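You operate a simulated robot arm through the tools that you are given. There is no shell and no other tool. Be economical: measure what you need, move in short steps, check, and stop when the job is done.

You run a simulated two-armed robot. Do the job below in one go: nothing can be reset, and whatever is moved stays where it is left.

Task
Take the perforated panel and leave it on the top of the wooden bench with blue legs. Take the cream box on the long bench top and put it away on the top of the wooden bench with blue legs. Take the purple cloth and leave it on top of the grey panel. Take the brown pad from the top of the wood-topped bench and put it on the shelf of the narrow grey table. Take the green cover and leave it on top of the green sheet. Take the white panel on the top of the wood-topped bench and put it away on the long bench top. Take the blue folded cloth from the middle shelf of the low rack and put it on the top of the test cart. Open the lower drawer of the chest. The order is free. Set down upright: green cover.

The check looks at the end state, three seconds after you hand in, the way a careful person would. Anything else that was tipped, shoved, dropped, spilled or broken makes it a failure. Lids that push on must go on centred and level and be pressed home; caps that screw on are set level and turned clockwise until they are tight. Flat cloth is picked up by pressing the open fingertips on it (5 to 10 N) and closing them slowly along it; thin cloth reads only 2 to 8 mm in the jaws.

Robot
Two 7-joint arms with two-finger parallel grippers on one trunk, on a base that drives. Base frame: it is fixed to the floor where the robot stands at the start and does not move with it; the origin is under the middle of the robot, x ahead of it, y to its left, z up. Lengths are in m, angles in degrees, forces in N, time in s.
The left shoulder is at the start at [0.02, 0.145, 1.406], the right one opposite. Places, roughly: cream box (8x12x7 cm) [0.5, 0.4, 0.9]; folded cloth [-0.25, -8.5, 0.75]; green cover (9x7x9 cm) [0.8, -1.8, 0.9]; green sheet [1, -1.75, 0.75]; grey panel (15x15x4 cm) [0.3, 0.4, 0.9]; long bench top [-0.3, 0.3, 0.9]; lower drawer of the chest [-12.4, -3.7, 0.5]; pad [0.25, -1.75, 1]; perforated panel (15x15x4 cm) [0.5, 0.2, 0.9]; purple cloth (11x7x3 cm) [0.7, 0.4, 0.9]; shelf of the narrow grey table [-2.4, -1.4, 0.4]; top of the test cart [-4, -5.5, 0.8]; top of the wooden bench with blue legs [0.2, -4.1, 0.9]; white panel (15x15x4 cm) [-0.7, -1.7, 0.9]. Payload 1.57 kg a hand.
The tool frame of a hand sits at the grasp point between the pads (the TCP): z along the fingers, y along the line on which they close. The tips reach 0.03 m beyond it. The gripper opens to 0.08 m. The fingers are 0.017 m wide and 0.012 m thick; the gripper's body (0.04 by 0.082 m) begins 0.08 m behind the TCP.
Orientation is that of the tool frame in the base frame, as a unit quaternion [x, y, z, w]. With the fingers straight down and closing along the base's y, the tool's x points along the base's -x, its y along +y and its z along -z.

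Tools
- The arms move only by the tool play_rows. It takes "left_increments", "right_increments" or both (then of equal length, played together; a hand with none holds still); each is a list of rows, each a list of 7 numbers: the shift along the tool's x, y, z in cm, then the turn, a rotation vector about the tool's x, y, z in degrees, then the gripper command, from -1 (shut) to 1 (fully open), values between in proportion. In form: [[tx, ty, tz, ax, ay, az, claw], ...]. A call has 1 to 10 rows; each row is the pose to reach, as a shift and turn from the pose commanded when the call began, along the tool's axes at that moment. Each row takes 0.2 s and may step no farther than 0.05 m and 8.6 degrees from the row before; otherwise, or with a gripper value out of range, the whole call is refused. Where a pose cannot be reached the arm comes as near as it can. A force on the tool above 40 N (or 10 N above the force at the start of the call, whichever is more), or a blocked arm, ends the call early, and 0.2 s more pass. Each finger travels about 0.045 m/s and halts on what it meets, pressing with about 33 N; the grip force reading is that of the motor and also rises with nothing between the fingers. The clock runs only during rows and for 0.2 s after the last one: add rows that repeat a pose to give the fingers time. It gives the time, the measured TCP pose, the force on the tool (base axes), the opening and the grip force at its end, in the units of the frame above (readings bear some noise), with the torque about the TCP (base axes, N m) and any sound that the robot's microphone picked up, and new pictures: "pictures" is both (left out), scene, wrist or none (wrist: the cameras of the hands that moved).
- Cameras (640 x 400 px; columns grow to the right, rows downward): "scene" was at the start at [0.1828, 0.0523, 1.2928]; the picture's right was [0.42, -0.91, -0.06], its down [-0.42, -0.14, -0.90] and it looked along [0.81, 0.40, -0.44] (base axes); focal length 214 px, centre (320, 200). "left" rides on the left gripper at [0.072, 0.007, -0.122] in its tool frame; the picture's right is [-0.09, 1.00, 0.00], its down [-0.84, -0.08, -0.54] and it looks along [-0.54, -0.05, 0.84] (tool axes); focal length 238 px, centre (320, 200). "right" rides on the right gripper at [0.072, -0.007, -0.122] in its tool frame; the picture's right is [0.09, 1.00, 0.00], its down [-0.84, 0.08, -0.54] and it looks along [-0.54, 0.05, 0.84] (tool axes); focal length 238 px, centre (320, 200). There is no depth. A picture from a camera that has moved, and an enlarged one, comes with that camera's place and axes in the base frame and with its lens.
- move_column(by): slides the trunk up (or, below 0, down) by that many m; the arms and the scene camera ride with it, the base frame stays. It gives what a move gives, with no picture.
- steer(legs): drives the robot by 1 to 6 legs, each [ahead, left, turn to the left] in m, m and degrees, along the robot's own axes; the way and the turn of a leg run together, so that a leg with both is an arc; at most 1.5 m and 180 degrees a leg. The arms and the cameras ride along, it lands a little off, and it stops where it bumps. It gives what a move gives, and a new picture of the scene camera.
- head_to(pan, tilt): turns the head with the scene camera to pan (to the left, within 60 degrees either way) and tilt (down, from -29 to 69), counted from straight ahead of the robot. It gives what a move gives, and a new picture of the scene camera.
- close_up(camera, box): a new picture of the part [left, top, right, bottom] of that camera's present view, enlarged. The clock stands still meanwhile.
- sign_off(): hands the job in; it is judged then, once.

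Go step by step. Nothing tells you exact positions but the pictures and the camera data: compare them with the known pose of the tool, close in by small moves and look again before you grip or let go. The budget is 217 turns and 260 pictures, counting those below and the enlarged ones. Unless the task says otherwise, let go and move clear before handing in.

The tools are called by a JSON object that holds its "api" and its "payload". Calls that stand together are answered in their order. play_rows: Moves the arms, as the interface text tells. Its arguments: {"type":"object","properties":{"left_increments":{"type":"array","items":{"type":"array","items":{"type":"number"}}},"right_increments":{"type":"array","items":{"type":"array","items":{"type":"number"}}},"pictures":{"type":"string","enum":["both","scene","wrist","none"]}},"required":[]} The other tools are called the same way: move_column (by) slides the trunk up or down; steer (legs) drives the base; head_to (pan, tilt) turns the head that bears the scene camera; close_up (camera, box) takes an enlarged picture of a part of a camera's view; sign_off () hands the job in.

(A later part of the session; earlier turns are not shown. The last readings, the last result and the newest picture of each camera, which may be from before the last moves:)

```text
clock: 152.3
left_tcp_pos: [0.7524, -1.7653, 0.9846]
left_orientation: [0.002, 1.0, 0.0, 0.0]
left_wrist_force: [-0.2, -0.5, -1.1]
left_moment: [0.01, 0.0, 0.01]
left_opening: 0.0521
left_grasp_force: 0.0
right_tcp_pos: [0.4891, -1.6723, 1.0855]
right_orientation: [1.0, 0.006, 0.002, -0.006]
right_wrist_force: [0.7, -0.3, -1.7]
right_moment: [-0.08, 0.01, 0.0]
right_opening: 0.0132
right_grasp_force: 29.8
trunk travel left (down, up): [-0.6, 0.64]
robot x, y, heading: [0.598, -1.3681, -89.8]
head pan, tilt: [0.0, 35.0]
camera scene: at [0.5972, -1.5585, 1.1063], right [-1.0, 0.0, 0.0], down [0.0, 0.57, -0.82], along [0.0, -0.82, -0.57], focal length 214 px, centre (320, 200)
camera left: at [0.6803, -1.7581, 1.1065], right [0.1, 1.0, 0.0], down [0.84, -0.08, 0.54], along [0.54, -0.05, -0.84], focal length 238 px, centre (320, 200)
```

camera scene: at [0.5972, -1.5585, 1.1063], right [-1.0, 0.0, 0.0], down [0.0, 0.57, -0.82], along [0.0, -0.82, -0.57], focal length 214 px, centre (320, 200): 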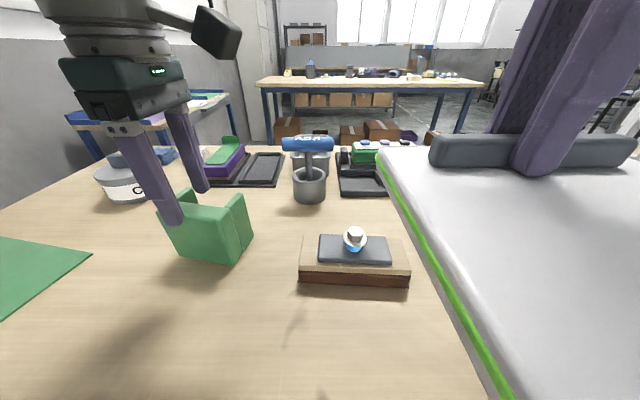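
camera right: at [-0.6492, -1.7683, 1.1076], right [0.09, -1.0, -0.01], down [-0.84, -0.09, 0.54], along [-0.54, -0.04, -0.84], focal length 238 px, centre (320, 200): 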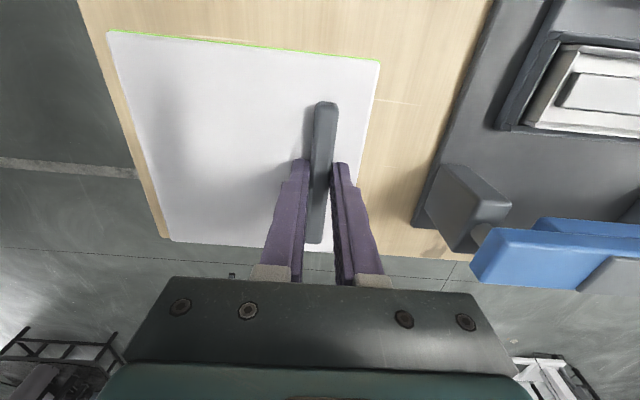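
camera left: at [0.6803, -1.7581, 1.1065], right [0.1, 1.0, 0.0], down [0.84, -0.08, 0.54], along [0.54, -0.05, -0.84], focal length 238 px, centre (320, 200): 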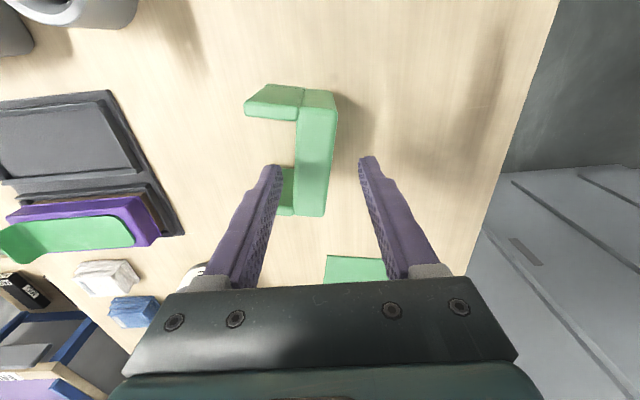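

Centred well. Going down 4 cm around the plate, then closing.

{"api": "play_rows", "payload": {"left_increments": [[0.6, 0, 1, 0, 0, 0, 0.3], [0.6, 0, 2, 0, 0, 0, 0.3], [0.6, 0, 3, 0, 0, 0, 0.3], [0.6, 0, 4, 0, 0, 0, 0.3], [0.6, 0, 4, 0, 0, 0, 0], [0.6, 0, 4, 0, 0, 0, -0.4], [0.6, 0, 4, 0, 0, 0, -1], [0.6, 0, 4, 0, 0, 0, -1], [0.6, 0, 4, 0, 0, 0, -1]], "pictures": "both"}}

```text
clock: 154.3
left_tcp_pos: [0.7444, -1.7668, 0.9453]
left_orientation: [0.002, 1.0, -0.001, 0.0]
left_wrist_force: [0.5, 0.6, 1.2]
left_moment: [0.04, 0.13, -0.05]
left_opening: 0.0276
left_grasp_force: 32.7
right_tcp_pos: [0.4896, -1.6715, 1.0841]
right_orientation: [1.0, 0.004, 0.002, -0.006]
right_wrist_force: [0.5, -0.3, -1.9]
right_moment: [-0.06, -0.02, -0.04]
right_opening: 0.0134
right_grasp_force: 30.5
trunk travel left (down, up): [-0.6, 0.64]
robot x, y, heading: [0.5966, -1.3719, -89.9]
head pan, tilt: [0.0, 35.0]
camera scene: at [0.5972, -1.5585, 1.1064], right [-1.0, 0.0, 0.0], down [0.0, 0.57, -0.82], along [0.0, -0.82, -0.57], focal length 214 px, centre (320, 200)
camera left: at [0.6724, -1.7599, 1.0679], right [0.1, 1.0, 0.0], down [0.84, -0.08, 0.54], along [0.54, -0.05, -0.84], focal length 238 px, centre (320, 200)
```

scene: 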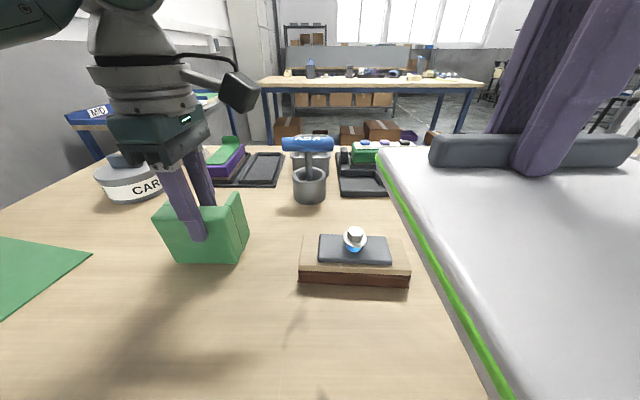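
left: 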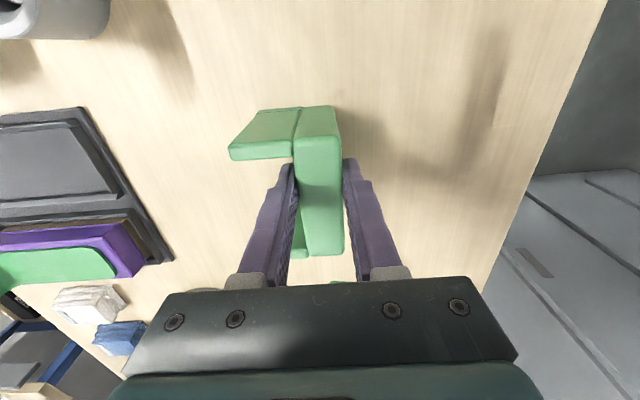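

The cover is gripped at 28 mm. I lift it and move it over toward the sheet, mostly by a short strafe.

{"api": "play_rows", "payload": {"left_increments": [[0, 0, -1, 0, 0, 0, -1], [0, 0, -3, 0, 0, 0, -1], [0, 0, -6, 0, 0, 0, -1], [0, 0, -9, 0, 0, 0, -1], [0, 0, -9, 0, 0, 0, -1]], "pictures": "none"}}

{"api": "steer", "payload": {"legs": [[0, 0.19, 0]]}}

{"api": "close_up", "payload": {"camera": "left", "box": [0, 0, 640, 400]}}

```text
clock: 155.5
left_tcp_pos: [0.7441, -1.7671, 1.036]
left_orientation: [0.002, 1.0, 0.0, 0.001]
left_wrist_force: [-0.5, 0.0, -1.4]
left_moment: [0.03, 0.06, 0.04]
left_opening: 0.0275
left_grasp_force: 32.5
right_tcp_pos: [0.4901, -1.6717, 1.0843]
right_orientation: [1.0, 0.004, 0.002, -0.006]
right_wrist_force: [0.3, -0.3, -1.7]
right_moment: [-0.07, 0.0, 0.02]
right_opening: 0.0136
right_grasp_force: 30.0
trunk travel left (down, up): [-0.6, 0.64]
robot x, y, heading: [0.594, -1.3718, -89.8]
head pan, tilt: [0.0, 35.0]
```

```text
clock: 157.0
left_tcp_pos: [0.9309, -1.7667, 1.0348]
left_orientation: [0.004, 1.0, 0.0, 0.001]
left_wrist_force: [-0.3, 0.3, -1.3]
left_moment: [-0.01, 0.03, 0.03]
left_opening: 0.0274
left_grasp_force: 32.6
right_tcp_pos: [0.6787, -1.6712, 1.083]
right_orientation: [1.0, 0.003, 0.001, -0.006]
right_wrist_force: [0.0, -0.5, -1.8]
right_moment: [-0.07, -0.02, -0.03]
right_opening: 0.0134
right_grasp_force: 30.4
trunk travel left (down, up): [-0.6, 0.64]
robot x, y, heading: [0.785, -1.3685, -90.1]
head pan, tilt: [0.0, 35.0]
camera scene: at [0.7854, -1.5582, 1.1063], right [-1.0, 0.0, 0.0], down [0.0, 0.57, -0.82], along [0.0, -0.82, -0.57], focal length 214 px, centre (320, 200)
```

scene: 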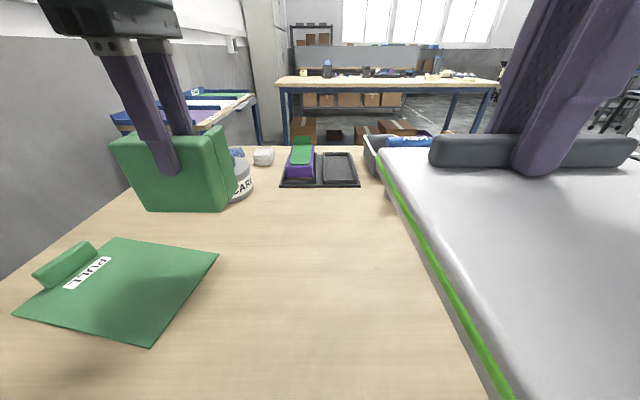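

```text
1.00 times, centred on (320, 200) of left (not enlarged: the box is as wide or as high as the picture)
camera zoom: at [0.859, -1.7605, 1.1583], right [0.1, 0.99, 0.0], down [0.84, -0.08, 0.54], along [0.54, -0.05, -0.84], focal length 238 px, centre (320, 200)
```

zoom: 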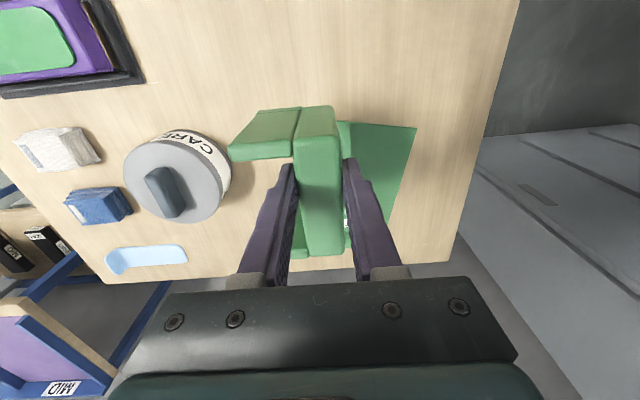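

Sheet corners confirm its centre at about (1.02, -1.725). I shift the cover over it and lower most of the way.

{"api": "play_rows", "payload": {"left_increments": [[-3, 2, 0, 0, 0, 0, -1], [-6, 4, 0, 0, 0, 0, -1], [-8.5, 6.2, 0, 0, 0, 0, -1], [-8.5, 6.2, 3, 0, 0, 0, -1], [-8.5, 6.2, 6, 0, 0, 0, -1], [-8.5, 6.2, 7.3, 0, 0, 0, -1], [-8.5, 6.2, 7.3, 0, 0, 0, -1]], "pictures": "scene"}}

```text
clock: 158.6
left_tcp_pos: [1.0184, -1.7063, 0.9634]
left_orientation: [0.004, 1.0, -0.001, 0.001]
left_wrist_force: [0.5, 0.1, -1.4]
left_moment: [-0.03, 0.03, 0.01]
left_opening: 0.0274
left_grasp_force: 33.4
right_tcp_pos: [0.6766, -1.6695, 1.0844]
right_orientation: [1.0, 0.003, 0.001, -0.006]
right_wrist_force: [-0.2, -0.1, -1.9]
right_moment: [-0.09, 0.03, 0.0]
right_opening: 0.0135
right_grasp_force: 30.6
trunk travel left (down, up): [-0.6, 0.64]
robot x, y, heading: [0.7828, -1.3716, -90.2]
head pan, tilt: [0.0, 35.0]
camera scene: at [0.7852, -1.5583, 1.1063], right [-1.0, 0.0, 0.0], down [0.0, 0.57, -0.82], along [0.0, -0.82, -0.57], focal length 214 px, centre (320, 200)
```

scene: 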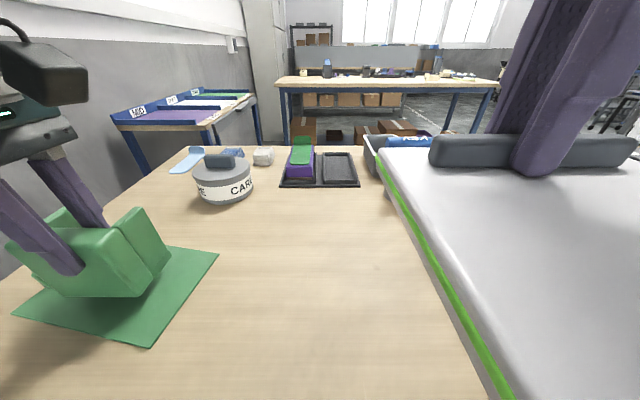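

Over the sheet and clear of its tab. Lowering gently to contact.

{"api": "play_rows", "payload": {"left_increments": [[0, 0, 0.5, 0, 0, 0, -1], [0, 0, 0.9, 0, 0, 0, -1], [0, 0, 1.1, 0, 0, 0, -1], [0, 0, 1.3, 0, 0, 0, -1], [0, 0, 1.5, 0, 0, 0, -1], [0, 0, 1.7, 0, 0, 0, -1]], "pictures": "wrist"}}

```text
clock: 160.0
left_tcp_pos: [1.0176, -1.7085, 0.9481]
left_orientation: [0.005, 1.0, -0.001, 0.0]
left_wrist_force: [-4.9, 8.3, 28.1]
left_moment: [0.25, -0.18, 0.02]
left_opening: 0.0274
left_grasp_force: 32.8
right_tcp_pos: [0.6774, -1.6708, 1.0848]
right_orientation: [1.0, 0.003, 0.002, -0.006]
right_wrist_force: [-0.2, 0.3, -1.2]
right_moment: [-0.03, -0.02, 0.01]
right_opening: 0.0135
right_grasp_force: 29.8
trunk travel left (down, up): [-0.6, 0.64]
robot x, y, heading: [0.784, -1.3697, -90.1]
head pan, tilt: [0.0, 35.0]
camera left: at [0.9457, -1.7, 1.0704], right [0.1, 0.99, 0.0], down [0.84, -0.08, 0.54], along [0.54, -0.06, -0.84], focal length 238 px, centre (320, 200)
```

left: 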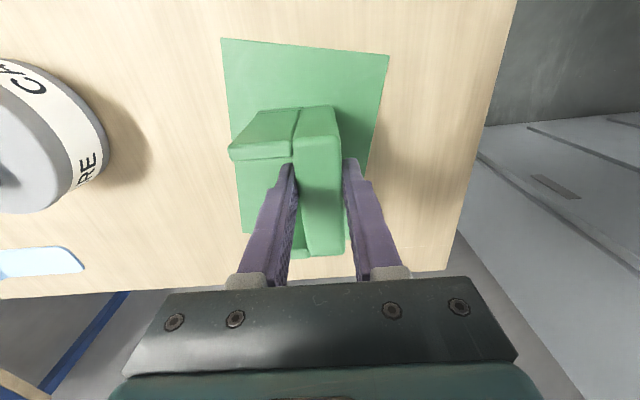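

Contact made on the sheet. Releasing and lifting away.

{"api": "play_rows", "payload": {"left_increments": [[0, 0, -0.2, 0, 0, 0, -1], [0, 0, -0.2, 0, 0, 0, -0.2], [0, 0, -0.2, 0, 0, 0, 0.2], [0, 0, -0.2, 0, 0, 0, 0.3], [0, 0, -2, 0, 0, 0, 0.3], [0, 0, -5, 0, 0, 0, 0.3], [0, 0, -9, 0, 0, 0, 0.3], [0, 0, -13, 0, 0, 0, 0.3]], "pictures": "wrist"}}

```text
clock: 161.8
left_tcp_pos: [1.0194, -1.7083, 1.0738]
left_orientation: [0.004, 1.0, 0.0, 0.0]
left_wrist_force: [0.0, -0.2, 0.0]
left_moment: [0.01, 0.01, -0.02]
left_opening: 0.0519
left_grasp_force: 0.1
right_tcp_pos: [0.677, -1.6716, 1.0843]
right_orientation: [1.0, 0.003, 0.002, -0.006]
right_wrist_force: [-0.1, 0.3, -1.5]
right_moment: [-0.11, 0.0, 0.03]
right_opening: 0.0134
right_grasp_force: 30.0
trunk travel left (down, up): [-0.6, 0.64]
robot x, y, heading: [0.7833, -1.3677, -89.9]
head pan, tilt: [0.0, 35.0]
camera left: at [0.9477, -1.7021, 1.196], right [0.1, 0.99, 0.0], down [0.84, -0.08, 0.54], along [0.54, -0.05, -0.84], focal length 238 px, centre (320, 200)
```

left: 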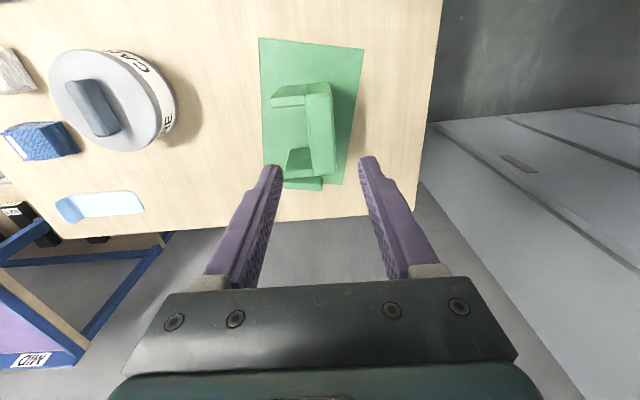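

The cover stands on the sheet. Next I back off and turn west to view the narrow grey table before deciding how to grip the pad.

{"api": "steer", "payload": {"legs": [[-0.4, 0, 0], [-0.05, -0.5, 0], [0, 0, -90]]}}

{"api": "head_to", "payload": {"pan": 5, "tilt": 12}}

```text
clock: 170.7
left_tcp_pos: [-0.0497, -1.1376, 1.0735]
left_orientation: [0.714, 0.7, -0.001, 0.0]
left_wrist_force: [-0.2, 0.1, 0.6]
left_moment: [0.01, 0.02, 0.05]
left_opening: 0.0518
left_grasp_force: 0.1
right_tcp_pos: [-0.0093, -0.7966, 1.0842]
right_orientation: [-0.705, 0.709, -0.006, 0.003]
right_wrist_force: [-1.0, -0.9, -2.1]
right_moment: [-0.02, 0.09, -0.01]
right_opening: 0.0134
right_grasp_force: 30.1
trunk travel left (down, up): [-0.6, 0.64]
robot x, y, heading: [0.2918, -0.9075, 179.1]
head pan, tilt: [0.0, 35.0]
camera scene: at [0.1029, -0.9055, 1.1063], right [0.01, 1.0, 0.0], down [0.57, -0.01, -0.82], along [-0.82, 0.01, -0.57], focal length 214 px, centre (320, 200)
```

scene: 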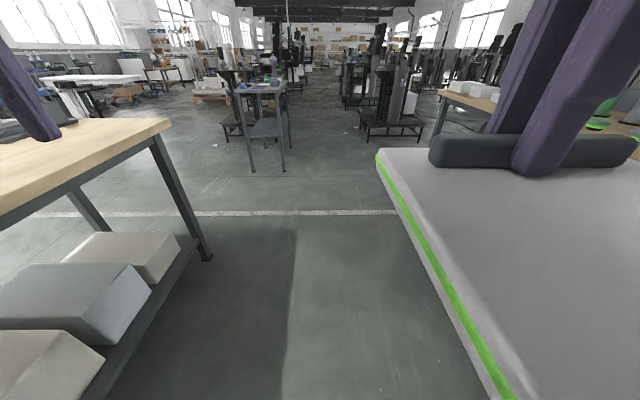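

```text
clock: 171.6
left_tcp_pos: [-0.0511, -1.1373, 1.0725]
left_orientation: [0.714, 0.7, 0.0, 0.001]
left_wrist_force: [-0.6, -0.2, 0.3]
left_moment: [0.01, 0.0, 0.02]
left_opening: 0.0521
left_grasp_force: 0.1
right_tcp_pos: [-0.0091, -0.7947, 1.0856]
right_orientation: [-0.705, 0.71, -0.006, 0.003]
right_wrist_force: [0.5, -0.5, -2.3]
right_moment: [0.0, 0.04, 0.0]
right_opening: 0.0134
right_grasp_force: 29.9
trunk travel left (down, up): [-0.6, 0.64]
robot x, y, heading: [0.289, -0.9067, 179.1]
head pan, tilt: [5.0, 12.0]
camera scene: at [0.098, -0.9136, 1.1432], right [-0.07, 1.0, 0.0], down [0.21, 0.02, -0.98], along [-0.98, -0.07, -0.21], focal length 214 px, centre (320, 200)
```

scene: 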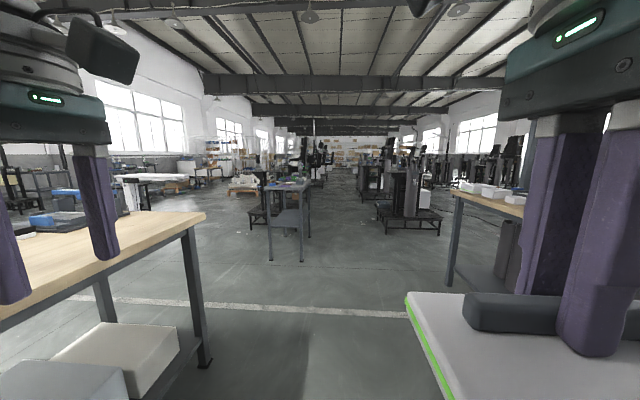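

{"api": "close_up", "payload": {"camera": "scene", "box": [220, 160, 348, 270]}}

```text
3.64 times, centred on (284, 215) of scene
camera zoom: at [0.098, -0.9136, 1.1432], right [-0.07, 1.0, 0.0], down [0.21, 0.02, -0.98], along [-0.98, -0.07, -0.21], focal length 780 px, centre (451, 146)
```

zoom: 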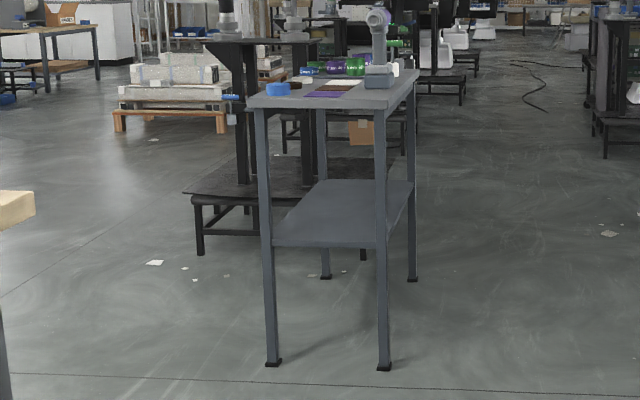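

The narrow grey table has an open shelf at z ≈ 0.39 under a top at 0.81, so the pad has to go in with a forward-tilted tool. I'll grip the pad by its knob with that tilt; driving back to it now.

{"api": "steer", "payload": {"legs": [[0, 0, 90.9], [0, 0.15, 0], [0.45, 0, 0]]}}

{"api": "play_rows", "payload": {"left_increments": [[0, 0, 0, 0, 0, 8.5, 0.3], [0, 0, 0, 0, 0, 17, 0.3], [0, 0, 0, 0, 0, 25.5, 0.3], [0, 0, 0, 0, 0, 34, 0.3], [0, 0, 0, 0, 0, 42.5, 0.3], [0, 0, 0, 0, 0, 51, 0.3], [0, 0, 0, 0, 0, 59.5, 0.3], [0, 0, 0, 0, 0, 68, 0.3], [0, 0, 0, 0, 0, 76.5, 0.3], [0, 0, 0, 0, 0, 85, 0.3]], "pictures": "wrist"}}

```text
clock: 179.2
left_tcp_pos: [0.692, -1.682, 1.0738]
left_orientation: [-0.006, 1.0, -0.001, 0.001]
left_wrist_force: [0.3, -0.5, 0.4]
left_moment: [-0.02, -0.02, 0.02]
left_opening: 0.0517
left_grasp_force: 0.1
right_tcp_pos: [0.3499, -1.6496, 1.0853]
right_orientation: [1.0, 0.014, 0.002, -0.006]
right_wrist_force: [-0.8, -0.1, -1.7]
right_moment: [-0.07, 0.02, 0.02]
right_opening: 0.0135
right_grasp_force: 30.0
trunk travel left (down, up): [-0.6, 0.64]
robot x, y, heading: [0.4544, -1.3464, -88.9]
head pan, tilt: [5.0, 12.0]
camera scene: at [0.4629, -1.5404, 1.1432], right [-0.99, -0.11, 0.0], down [-0.02, 0.21, -0.98], along [0.1, -0.97, -0.21], focal length 214 px, centre (320, 200)
```

scene: 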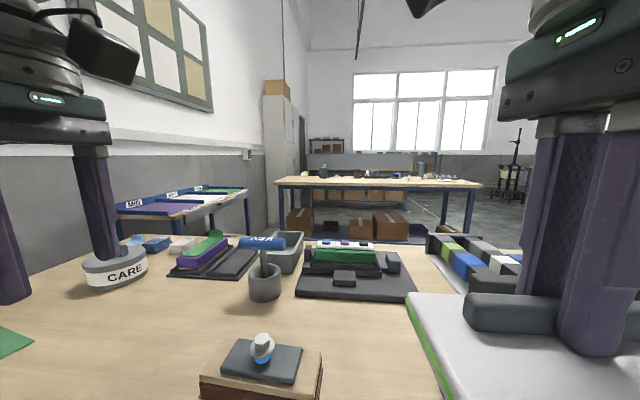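

```text
clock: 181.4
left_tcp_pos: [0.6921, -1.6807, 1.0722]
left_orientation: [0.673, 0.74, 0.001, 0.0]
left_wrist_force: [-0.2, 0.8, -0.3]
left_moment: [-0.01, 0.05, -0.01]
left_opening: 0.0519
left_grasp_force: 0.2
right_tcp_pos: [0.3494, -1.6497, 1.0847]
right_orientation: [1.0, 0.014, 0.002, -0.006]
right_wrist_force: [-0.5, 0.6, -2.3]
right_moment: [-0.06, 0.0, 0.0]
right_opening: 0.0132
right_grasp_force: 29.4
trunk travel left (down, up): [-0.6, 0.64]
robot x, y, heading: [0.4482, -1.346, -88.9]
head pan, tilt: [5.0, 12.0]
camera left: at [0.6917, -1.6092, 1.1955], right [1.0, 0.0, 0.0], down [0.0, -0.84, 0.54], along [0.0, -0.54, -0.84], focal length 238 px, centre (320, 200)
```

left: 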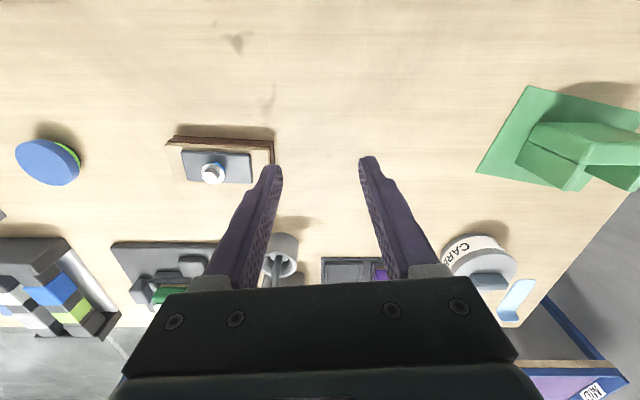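

The knob is at about (0.553, -1.745, 0.91). I move the left hand to a pre-grasp point behind it with a 35° forward tilt.

{"api": "play_rows", "payload": {"left_increments": [[-0.1, -2.8, 1, 0, -5, 1, 0.3], [-0.2, -5.6, 2, 0, -11, 2, 0.3], [-0.3, -8.4, 4, 0, -17, 3, 0.3], [-0.4, -11.2, 6, 0, -23, 4, 0.3], [-0.6, -14, 8, 0, -29, 5, 0.3], [-0.6, -14, 9, 0, -35, 5.4, 0.3], [-0.6, -14, 9, 0, -35, 5.4, 0.3]], "pictures": "both"}}

```text
clock: 183.0
left_tcp_pos: [0.5531, -1.701, 0.9825]
left_orientation: [0.674, 0.675, -0.202, 0.223]
left_wrist_force: [-0.1, -0.4, -0.5]
left_moment: [0.02, 0.03, 0.01]
left_opening: 0.0521
left_grasp_force: 0.1
right_tcp_pos: [0.3496, -1.6504, 1.0846]
right_orientation: [1.0, 0.013, 0.002, -0.006]
right_wrist_force: [-0.5, 0.1, -2.2]
right_moment: [-0.08, -0.01, 0.0]
right_opening: 0.0135
right_grasp_force: 30.2
trunk travel left (down, up): [-0.6, 0.64]
robot x, y, heading: [0.4496, -1.3472, -88.9]
head pan, tilt: [5.0, 12.0]
camera scene: at [0.4629, -1.5404, 1.1432], right [-0.99, -0.11, 0.0], down [-0.02, 0.21, -0.98], along [0.1, -0.97, -0.21], focal length 214 px, centre (320, 200)
camera left: at [0.556, -1.5721, 1.0415], right [0.99, -0.06, 0.08], down [-0.1, -0.38, 0.92], along [-0.03, -0.92, -0.38], focal length 238 px, centre (320, 200)
```

scene: 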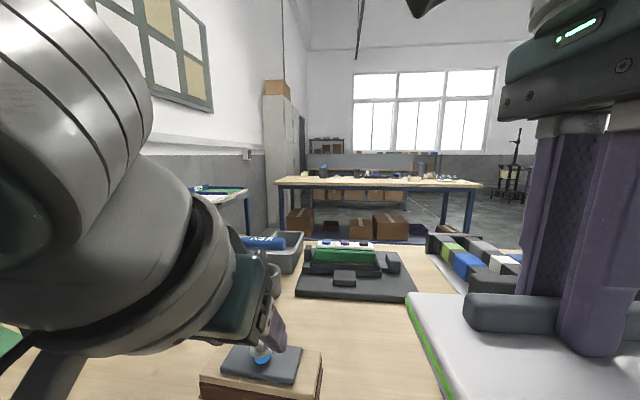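
left: 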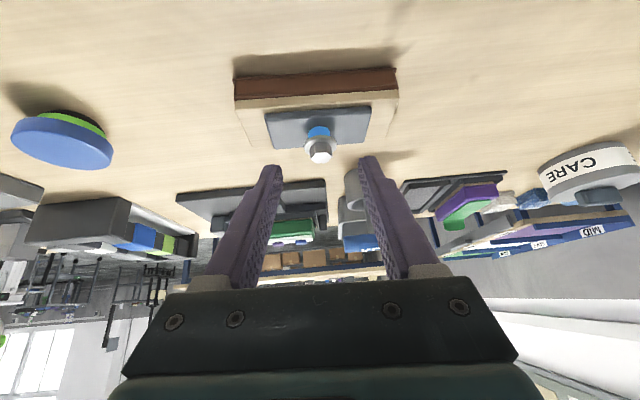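

Aligned with the knob. I advance along the tool to straddle the hex head, then close.

{"api": "play_rows", "payload": {"left_increments": [[0.1, -0.1, 2.5, 0, 0, 0, 0.3], [0.2, -0.2, 4.5, 0, 0, 0, 0.3], [0.2, -0.2, 5.8, 0, 0, 0, 0.3], [0.2, -0.2, 6.3, 0, 0, 0, 0.3], [0.2, -0.2, 6.7, 0, 0, 0, 0.3], [0.2, -0.2, 6.7, 0, 0, 0, 0.3]], "pictures": "wrist"}}

```text
clock: 184.2
left_tcp_pos: [0.5511, -1.7418, 0.934]
left_orientation: [0.671, 0.673, -0.211, 0.226]
left_wrist_force: [2.3, 2.4, 10.5]
left_moment: [0.0, 0.25, -0.07]
left_opening: 0.0502
left_grasp_force: 0.0
right_tcp_pos: [0.3497, -1.6503, 1.0841]
right_orientation: [1.0, 0.012, 0.002, -0.006]
right_wrist_force: [0.1, -0.5, -2.3]
right_moment: [-0.08, -0.01, -0.02]
right_opening: 0.0132
right_grasp_force: 30.5
trunk travel left (down, up): [-0.6, 0.64]
robot x, y, heading: [0.4477, -1.3431, -89.2]
head pan, tilt: [5.0, 12.0]
stopped in row 6 (left hand): the force on the tool passed its limit at 49 N (the readings are from after the stop); the commanded pose is now the measured one
camera left: at [0.5555, -1.6112, 0.9909], right [1.0, -0.07, 0.07], down [-0.09, -0.36, 0.93], along [-0.03, -0.93, -0.36], focal length 238 px, centre (320, 200)
```

left: 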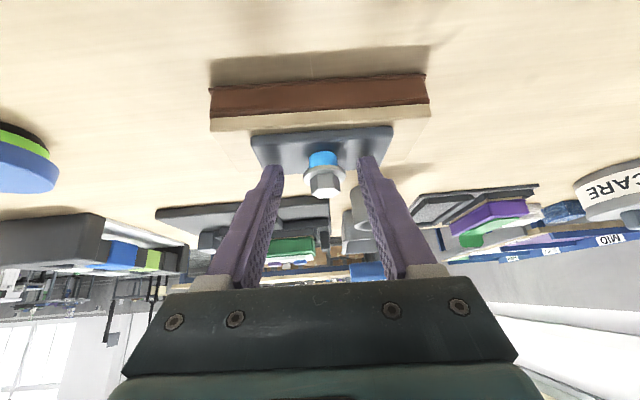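

The tips touch the grey plate with the knob between them. Closing and checking.

{"api": "play_rows", "payload": {"left_increments": [[0, 0, -0.1, 0, 0, 0, -0.2], [0, 0, -0.1, 0, 0, 0, -0.6], [0, 0, -0.1, 0, 0, 0, -1], [0, 0, -0.1, 0, 0, 0, -1], [0, 0, -0.1, 0, 0, 0, -1]], "pictures": "wrist"}}

```text
clock: 185.4
left_tcp_pos: [0.5524, -1.7394, 0.9325]
left_orientation: [0.671, 0.675, -0.208, 0.226]
left_wrist_force: [5.1, -0.5, 9.2]
left_moment: [-0.26, 0.03, 0.17]
left_opening: 0.0279
left_grasp_force: 32.8
right_tcp_pos: [0.3506, -1.6513, 1.0843]
right_orientation: [1.0, 0.013, 0.003, -0.006]
right_wrist_force: [0.6, -0.6, -1.7]
right_moment: [-0.07, -0.02, 0.02]
right_opening: 0.0137
right_grasp_force: 29.6
trunk travel left (down, up): [-0.6, 0.64]
robot x, y, heading: [0.4531, -1.3491, -88.9]
head pan, tilt: [5.0, 12.0]
camera left: at [0.5566, -1.6107, 0.9913], right [0.99, -0.06, 0.08], down [-0.09, -0.36, 0.93], along [-0.03, -0.93, -0.37], focal length 238 px, centre (320, 200)
```

left: 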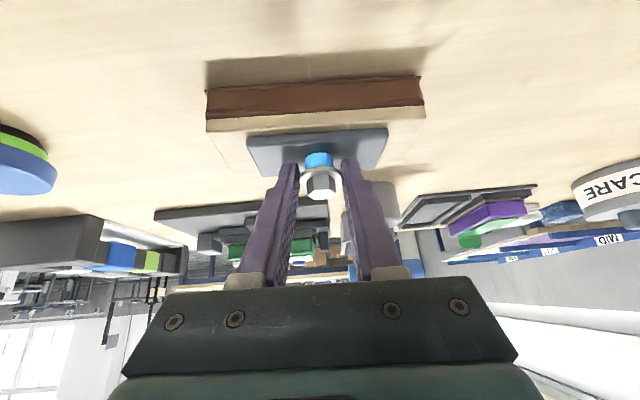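

It grips the knob's 28 mm flange. Lifting straight up.

{"api": "play_rows", "payload": {"left_increments": [[-0.57, 0, -0.82, 0, 0, 0, -1], [-1.15, 0, -1.64, 0, 0, 0, -1], [-2.3, 0.1, -3.3, 0, 0, 0, -1], [-3.7, 0.2, -5.3, 0, 0, 0, -1], [-5.2, 0.3, -7.4, 0, 0, 0, -1], [-6.3, 0.3, -9, 0, 0, 0, -1], [-6.3, 0.3, -9, 0, 0, 0, -1]], "pictures": "both"}}

```text
clock: 187.0
left_tcp_pos: [0.5526, -1.7357, 1.0427]
left_orientation: [0.672, 0.674, -0.209, 0.225]
left_wrist_force: [0.3, -0.3, -5.2]
left_moment: [0.07, 0.01, 0.0]
left_opening: 0.0276
left_grasp_force: 33.3
right_tcp_pos: [0.3488, -1.6494, 1.0839]
right_orientation: [1.0, 0.014, 0.001, -0.006]
right_wrist_force: [0.4, 0.8, -1.6]
right_moment: [-0.07, 0.01, 0.01]
right_opening: 0.0136
right_grasp_force: 30.1
trunk travel left (down, up): [-0.6, 0.64]
robot x, y, heading: [0.4562, -1.351, -89.1]
head pan, tilt: [5.0, 12.0]
camera scene: at [0.4629, -1.5399, 1.1431], right [-0.99, -0.11, 0.0], down [-0.02, 0.21, -0.98], along [0.1, -0.97, -0.21], focal length 214 px, centre (320, 200)
camera left: at [0.5567, -1.6075, 1.1009], right [1.0, -0.07, 0.07], down [-0.09, -0.36, 0.93], along [-0.03, -0.93, -0.37], focal length 238 px, centre (320, 200)
```

scene: 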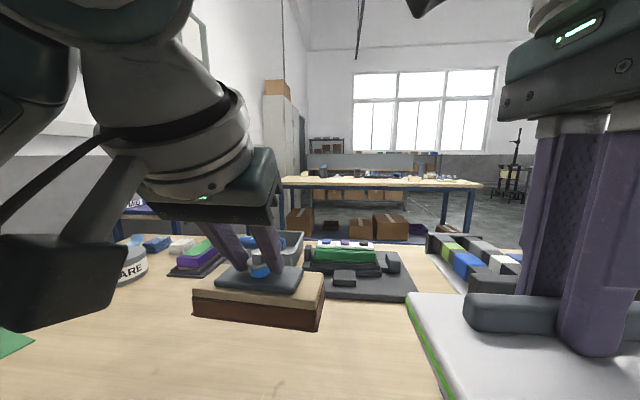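
left: 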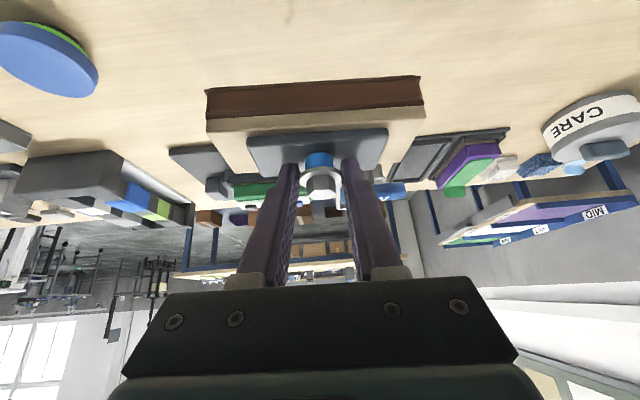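

Pad held level. The white panel must go first, so I drive to the long bench facing north and bring the panel over the free spot in front of the bin.

{"api": "play_rows", "payload": {"left_increments": [[-1.5, 0.1, -2.2, 0, 0, 0, -1], [-3, 0.1, -4.3, 0, 0, 0, -1], [-4.6, 0.2, -6.5, 0, 0, 0, -1], [-4.6, 0.2, -6.5, 0, 0, 0, -1]], "pictures": "none"}}

{"api": "steer", "payload": {"legs": [[-0.55, 0, 0], [0, 0, -90], [0, 0, -91], [0.5, 0.08, 0]]}}

{"api": "head_to", "payload": {"pan": 0, "tilt": 45}}

```text
clock: 188.0
left_tcp_pos: [0.5518, -1.7369, 1.1225]
left_orientation: [0.672, 0.674, -0.209, 0.225]
left_wrist_force: [0.2, 0.2, -3.5]
left_moment: [0.07, -0.03, -0.01]
left_opening: 0.0277
left_grasp_force: 33.5
right_tcp_pos: [0.3501, -1.6501, 1.0853]
right_orientation: [1.0, 0.013, 0.001, -0.006]
right_wrist_force: [0.1, 0.2, -1.6]
right_moment: [-0.07, 0.03, 0.02]
right_opening: 0.0135
right_grasp_force: 29.7
trunk travel left (down, up): [-0.6, 0.64]
robot x, y, heading: [0.4524, -1.348, -89.1]
head pan, tilt: [5.0, 12.0]
```

```text
clock: 201.5
left_tcp_pos: [0.2722, 0.1116, 1.1229]
left_orientation: [-0.666, 0.68, 0.222, 0.212]
left_wrist_force: [-0.3, 0.1, -3.9]
left_moment: [-0.05, 0.01, 0.01]
left_opening: 0.0276
left_grasp_force: 33.0
right_tcp_pos: [0.4724, 0.0208, 1.0847]
right_orientation: [-0.001, 1.0, -0.005, 0.0]
right_wrist_force: [-0.8, -0.2, -2.0]
right_moment: [0.06, 0.0, -0.03]
right_opening: 0.0134
right_grasp_force: 30.3
trunk travel left (down, up): [-0.6, 0.64]
robot x, y, heading: [0.3659, -0.2786, 90.0]
head pan, tilt: [5.0, 12.0]
camera scene: at [0.3566, -0.087, 1.1432], right [1.0, 0.08, 0.0], down [0.02, -0.21, -0.98], along [-0.08, 0.97, -0.21], focal length 214 px, centre (320, 200)
```

scene: 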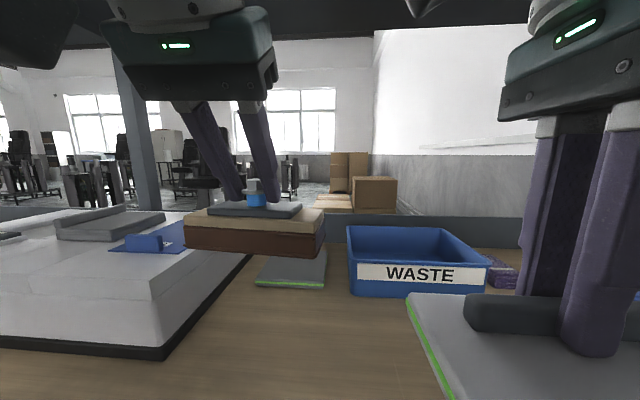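

```text
clock: 202.5
left_tcp_pos: [0.2709, 0.1115, 1.1237]
left_orientation: [-0.666, 0.68, 0.222, 0.213]
left_wrist_force: [-0.5, 0.4, -4.1]
left_moment: [-0.09, 0.02, -0.05]
left_opening: 0.028
left_grasp_force: 33.0
right_tcp_pos: [0.4728, 0.02, 1.0856]
right_orientation: [-0.002, 1.0, -0.006, -0.001]
right_wrist_force: [-0.3, 0.2, -1.4]
right_moment: [0.08, -0.01, -0.03]
right_opening: 0.0131
right_grasp_force: 30.5
trunk travel left (down, up): [-0.6, 0.64]
robot x, y, heading: [0.3644, -0.2768, 89.8]
head pan, tilt: [0.0, 45.0]
camera scene: at [0.3646, -0.0986, 1.0915], right [1.0, 0.0, 0.0], down [0.0, -0.71, -0.71], along [0.0, 0.71, -0.71], focal length 214 px, centre (320, 200)
```

scene: 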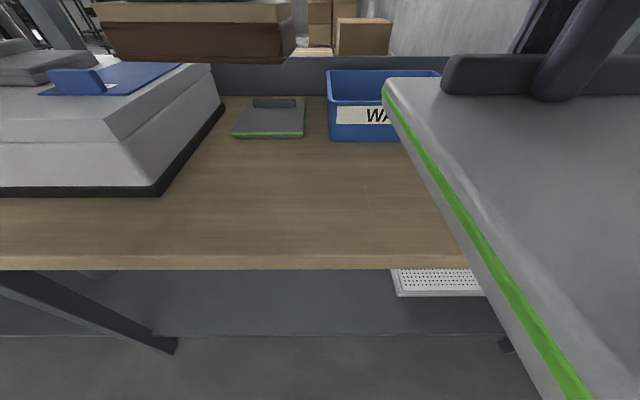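

Bench edge is at y ≈ 0.02 and the bin front at about 0.29, so the panel fits at y 0.08–0.23. Driving in and lowering.

{"api": "steer", "payload": {"legs": [[0.16, 0, 0]]}}

{"api": "play_rows", "payload": {"right_increments": [[0, 0, 4, 0, 0, 0, -1], [0, 0, 8, 0, 0, 0, -1], [0, 0, 12, 0, 0, 0, -1], [0, 0, 15, 0, 0, 0, -1], [0, 0, 15, 0, 0, 0, -1]], "pictures": "both"}}

```text
clock: 203.9
left_tcp_pos: [0.2733, 0.2768, 1.1227]
left_orientation: [-0.665, 0.681, 0.221, 0.212]
left_wrist_force: [0.4, 0.6, -4.2]
left_moment: [-0.08, -0.03, -0.03]
left_opening: 0.0274
left_grasp_force: 33.5
right_tcp_pos: [0.474, 0.1839, 1.0841]
right_orientation: [-0.001, 1.0, -0.006, -0.001]
right_wrist_force: [0.5, 0.3, -1.3]
right_moment: [0.08, 0.06, 0.03]
right_opening: 0.0133
right_grasp_force: 30.1
trunk travel left (down, up): [-0.6, 0.64]
robot x, y, heading: [0.3626, -0.1112, 90.1]
head pan, tilt: [0.0, 45.0]
camera scene: at [0.3657, 0.065, 1.0915], right [1.0, -0.01, 0.0], down [0.0, -0.71, -0.71], along [0.0, 0.71, -0.71], focal length 214 px, centre (320, 200)
```

scene: 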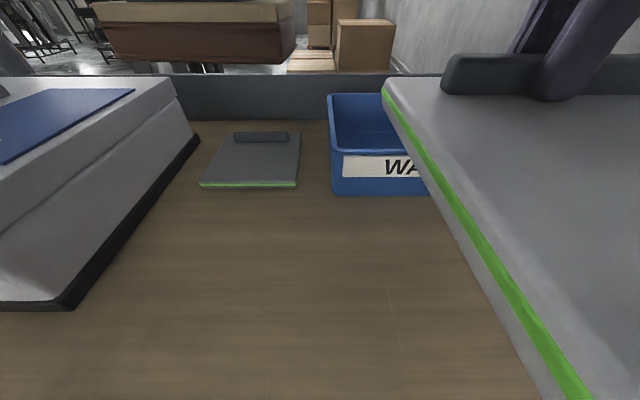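

```text
clock: 205.1
left_tcp_pos: [0.2734, 0.275, 1.124]
left_orientation: [-0.665, 0.681, 0.222, 0.212]
left_wrist_force: [1.0, 0.2, -4.1]
left_moment: [-0.1, -0.02, -0.02]
left_opening: 0.0276
left_grasp_force: 32.8
right_tcp_pos: [0.4738, 0.1824, 0.9373]
right_orientation: [-0.001, 1.0, -0.006, -0.002]
right_wrist_force: [0.1, 0.7, -2.0]
right_moment: [0.07, -0.03, 0.03]
right_opening: 0.0133
right_grasp_force: 29.8
trunk travel left (down, up): [-0.6, 0.64]
robot x, y, heading: [0.3633, -0.1172, 89.7]
head pan, tilt: [0.0, 45.0]
camera scene: at [0.3657, 0.0649, 1.0915], right [1.0, -0.01, 0.0], down [0.0, -0.71, -0.71], along [0.0, 0.71, -0.71], focal length 214 px, centre (320, 200)
camera right: at [0.4016, 0.1763, 1.0571], right [-0.09, 1.0, -0.01], down [0.84, 0.09, 0.54], along [0.54, 0.04, -0.84], focal length 238 px, centre (320, 200)
```

scene: 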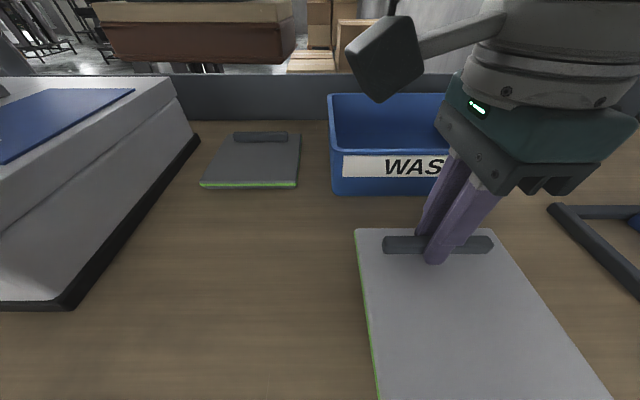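
right: 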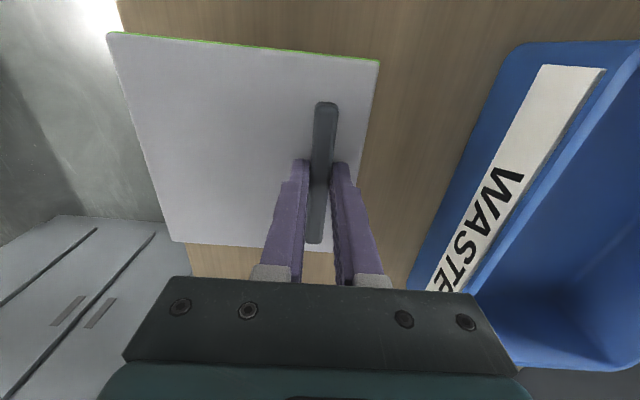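

Clear spot. I shift it 1.5 cm inward and set it down.

{"api": "play_rows", "payload": {"right_increments": [[0, 1, 0.5, 0, 0, 0, -1], [0, 1.5, 1.3, 0, 0, 0, -1], [0, 1.5, 1.8, 0, 0, 0, -1], [0, 1.5, 2.1, 0, 0, 0, -1], [0, 1.5, 2.3, 0, 0, 0, -1], [0, 1.5, 2.5, 0, 0, 0, -1], [0, 1.5, 2.7, 0, 0, 0, -1], [0, 1.5, 2.9, 0, 0, 0, -1]], "pictures": "none"}}

{"api": "play_rows", "payload": {"right_increments": [[0, 0, -0.1, 0, 0, 0, -1], [0, 0, -0.1, 0, 0, 0, 0], [0, 0, -0.1, 0, 0, 0, 0.2], [0, 0, -0.1, 0, 0, 0, 0.2], [0, 0, -2, 0, 0, 0, 0.2], [0, 0, -6, 0, 0, 0, 0.2], [0, 0, -10, 0, 0, 0, 0.2], [0, 0, -15, 0, 0, 0, 0.2]], "pictures": "both"}}

```text
clock: 206.6
left_tcp_pos: [0.2736, 0.2755, 1.121]
left_orientation: [-0.665, 0.682, 0.22, 0.211]
left_wrist_force: [0.1, 0.1, -3.8]
left_moment: [-0.06, -0.01, 0.01]
left_opening: 0.0277
left_grasp_force: 33.2
right_tcp_pos: [0.4745, 0.1973, 0.9112]
right_orientation: [-0.001, 1.0, -0.005, -0.002]
right_wrist_force: [2.2, -6.4, 17.8]
right_moment: [0.2, -0.45, -0.12]
right_opening: 0.0136
right_grasp_force: 30.2
trunk travel left (down, up): [-0.6, 0.64]
robot x, y, heading: [0.3629, -0.1151, 89.6]
head pan, tilt: [0.0, 45.0]
stopped in row 7 (right hand): the force on the tool passed its limit at 46 N (the readings are from after the stop); the commanded pose is now the measured one
```

```text
clock: 208.4
left_tcp_pos: [0.2726, 0.2754, 1.1226]
left_orientation: [-0.665, 0.681, 0.222, 0.212]
left_wrist_force: [-1.0, 0.7, -5.2]
left_moment: [-0.07, -0.03, -0.01]
left_opening: 0.0276
left_grasp_force: 33.5
right_tcp_pos: [0.4762, 0.1981, 1.0604]
right_orientation: [-0.001, 1.0, -0.006, -0.004]
right_wrist_force: [0.7, -0.4, -0.7]
right_moment: [-0.03, -0.01, 0.0]
right_opening: 0.0478
right_grasp_force: 0.1
trunk travel left (down, up): [-0.6, 0.64]
robot x, y, heading: [0.3646, -0.1144, 89.9]
head pan, tilt: [0.0, 45.0]
camera scene: at [0.3659, 0.0648, 1.0914], right [1.0, -0.01, 0.0], down [0.0, -0.71, -0.71], along [0.0, 0.71, -0.71], focal length 214 px, centre (320, 200)
camera right: at [0.4043, 0.1924, 1.1816], right [-0.09, 1.0, -0.01], down [0.84, 0.09, 0.54], along [0.53, 0.04, -0.84], focal length 238 px, centre (320, 200)
```

scene: 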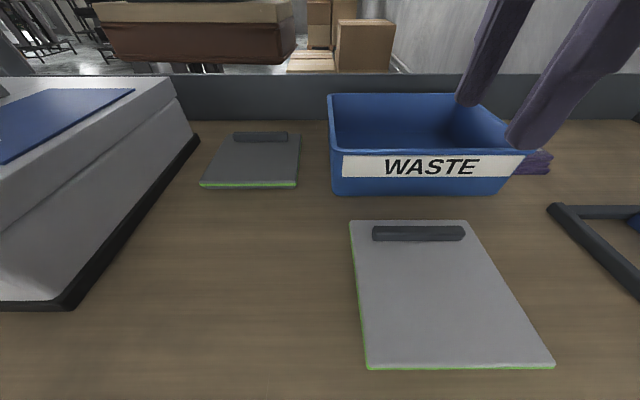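
right: 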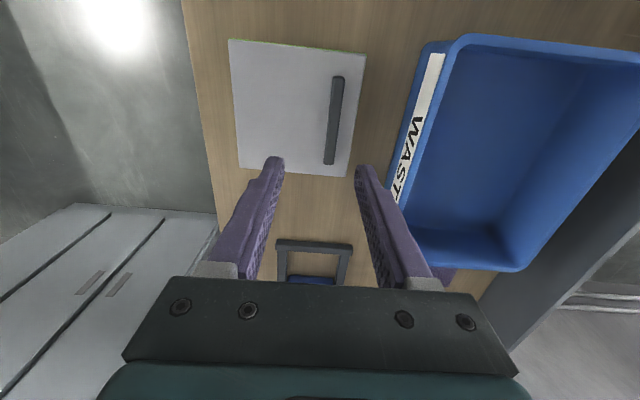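

White panel is placed. Next the purple cloth right of the bin at about (0.735, 0.41): I raise the right hand and drive closer, going around the tall cup.

{"api": "play_rows", "payload": {"right_increments": [[0, 0, -4, 0, 0, 0, 0.6], [0, 0, -8, 0, 0, 0, 0.6]], "pictures": "none"}}

{"api": "steer", "payload": {"legs": [[0.15, 0, 0], [0, -0.25, 0]]}}

{"api": "close_up", "payload": {"camera": "right", "box": [0, 0, 640, 400]}}

```text
clock: 209.2
left_tcp_pos: [0.2721, 0.2763, 1.1216]
left_orientation: [-0.665, 0.681, 0.222, 0.211]
left_wrist_force: [0.5, -0.8, -5.0]
left_moment: [-0.07, 0.0, 0.01]
left_opening: 0.0278
left_grasp_force: 32.3
right_tcp_pos: [0.4741, 0.1917, 1.1138]
right_orientation: [0.0, 0.999, -0.047, 0.005]
right_wrist_force: [-0.1, -1.4, -0.5]
right_moment: [0.01, 0.03, -0.02]
right_opening: 0.0637
right_grasp_force: 0.0
trunk travel left (down, up): [-0.6, 0.64]
robot x, y, heading: [0.3619, -0.1155, 89.4]
head pan, tilt: [0.0, 45.0]
stopped in row 2 (right hand): the arm was blocked; the commanded pose is now the measured one
```

```text
clock: 211.9
left_tcp_pos: [0.5129, 0.4243, 1.1218]
left_orientation: [-0.665, 0.681, 0.222, 0.213]
left_wrist_force: [-0.6, 0.6, -5.3]
left_moment: [-0.1, -0.01, -0.03]
left_opening: 0.0277
left_grasp_force: 33.5
right_tcp_pos: [0.7143, 0.3401, 1.1124]
right_orientation: [0.0, 0.999, -0.046, 0.004]
right_wrist_force: [0.2, 0.1, 0.2]
right_moment: [0.0, 0.0, -0.02]
right_opening: 0.0639
right_grasp_force: 0.0
trunk travel left (down, up): [-0.6, 0.64]
robot x, y, heading: [0.6038, 0.0336, 89.9]
head pan, tilt: [0.0, 45.0]
camera scene: at [0.6053, 0.2135, 1.0915], right [1.0, -0.01, 0.0], down [0.0, -0.71, -0.71], along [0.0, 0.71, -0.71], focal length 214 px, centre (320, 200)
```

scene: 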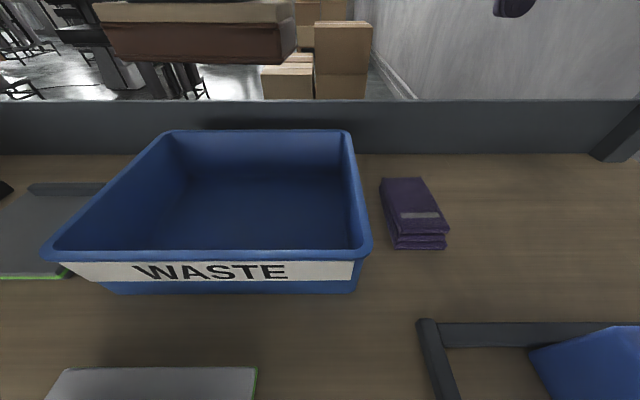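

```text
1.00 times, centred on (320, 200) of right (not enlarged: the box is as wide or as high as the picture)
camera zoom: at [0.6414, 0.3439, 1.2333], right [-0.09, 0.99, -0.09], down [0.83, 0.13, 0.54], along [0.55, -0.03, -0.84], focal length 238 px, centre (320, 200)
```

zoom: 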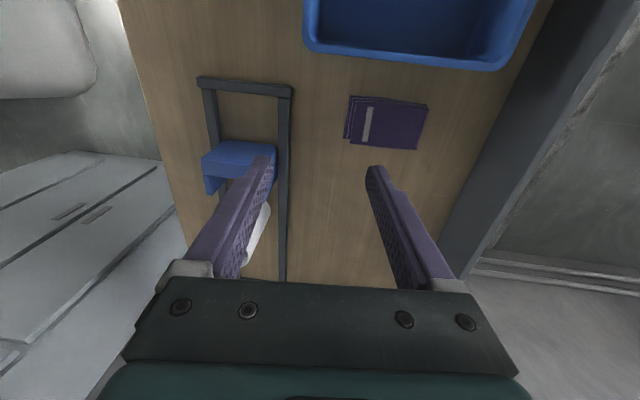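

The cloth is a folded bundle centred at (0.722, 0.408), 7 cm across x. I turn the right hand to close along x and bring it above.

{"api": "play_rows", "payload": {"right_increments": [[0, 0.6, 0, -0.4, -0.4, -8.6, 1], [-0.1, 1.3, 0.2, -0.9, -0.8, -17.1, 1], [-0.2, 2, 0.5, -1.3, -1.1, -25.6, 1], [-0.3, 2.7, 0.7, -1.7, -1.5, -34.1, 1], [-0.4, 3.4, 1, -2.2, -1.8, -42.6, 1], [-0.5, 4.1, 1.2, -2.6, -2.2, -51.1, 1], [-0.6, 4.8, 1.5, -3, -2.5, -59.6, 1], [-0.7, 5.5, 1.8, -3.4, -2.9, -68.1, 1], [-0.8, 6.2, 2.1, -3.9, -3.2, -76.6, 1], [-0.8, 6.7, 2.4, -4.3, -3.6, -85.1, 1]], "pictures": "wrist"}}

```text
clock: 214.1
left_tcp_pos: [0.5111, 0.4238, 1.122]
left_orientation: [-0.666, 0.68, 0.222, 0.211]
left_wrist_force: [0.0, -0.2, -4.6]
left_moment: [-0.09, 0.0, -0.03]
left_opening: 0.0276
left_grasp_force: 32.7
right_tcp_pos: [0.7215, 0.4036, 1.0827]
right_orientation: [-0.677, 0.736, -0.003, 0.001]
right_wrist_force: [0.5, -0.5, -0.5]
right_moment: [0.02, 0.01, 0.0]
right_opening: 0.0804
right_grasp_force: 0.0
trunk travel left (down, up): [-0.6, 0.64]
robot x, y, heading: [0.6049, 0.0332, 89.8]
head pan, tilt: [0.0, 45.0]
camera right: at [0.7231, 0.3315, 1.2042], right [-1.0, -0.01, 0.0], down [-0.01, 0.84, 0.54], along [0.0, 0.54, -0.84], focal length 238 px, centre (320, 200)
```

right: 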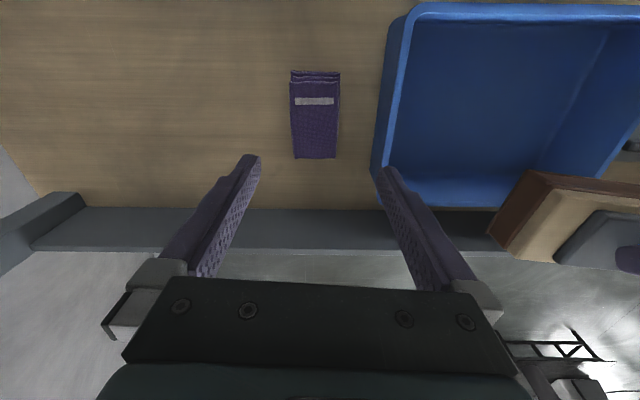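

Straddle looks feasible (6.4 cm wide against 8 cm open). I align and descend partway.

{"api": "play_rows", "payload": {"right_increments": [[-0.4, -0.4, 3, 0, 0, -3, 1], [-0.8, -0.7, 6, 0, 0, -4.8, 1], [-0.8, -0.7, 10, 0, 0, -4.8, 1], [-0.8, -0.7, 13.5, 0, 0, -4.8, 1], [-0.8, -0.7, 13.5, 0, 0, -4.8, 1]], "pictures": "both"}}

```text
clock: 215.3
left_tcp_pos: [0.511, 0.4246, 1.1212]
left_orientation: [-0.665, 0.681, 0.222, 0.211]
left_wrist_force: [0.8, 0.9, -4.7]
left_moment: [-0.08, -0.03, -0.03]
left_opening: 0.0274
left_grasp_force: 32.8
right_tcp_pos: [0.7314, 0.4117, 0.9452]
right_orientation: [0.708, -0.706, 0.003, 0.0]
right_wrist_force: [-0.7, -0.5, 0.5]
right_moment: [0.0, 0.01, 0.03]
right_opening: 0.0802
right_grasp_force: 0.0
trunk travel left (down, up): [-0.6, 0.64]
robot x, y, heading: [0.6024, 0.0341, 89.5]
head pan, tilt: [0.0, 45.0]
camera scene: at [0.6052, 0.2135, 1.0915], right [1.0, -0.01, 0.0], down [0.0, -0.71, -0.71], along [0.0, 0.71, -0.71], focal length 214 px, centre (320, 200)
camera right: at [0.7381, 0.3388, 1.0659], right [-1.0, -0.09, 0.0], down [-0.08, 0.84, 0.54], along [-0.05, 0.54, -0.84], focal length 238 px, centre (320, 200)
```

scene: 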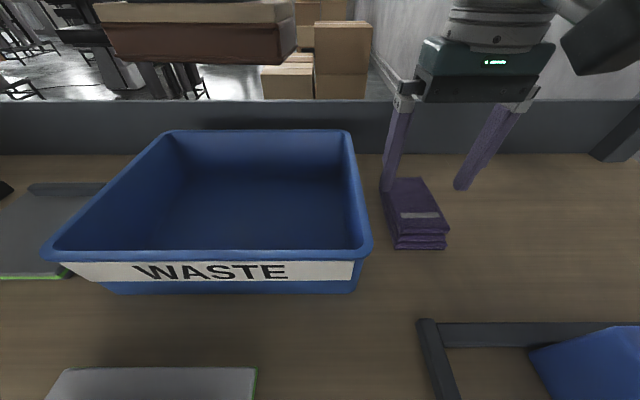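
right: 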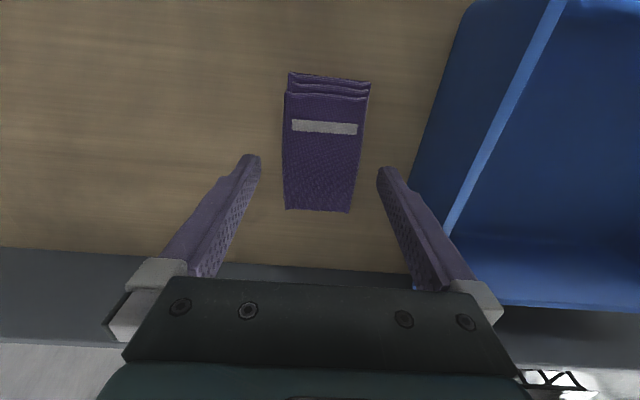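

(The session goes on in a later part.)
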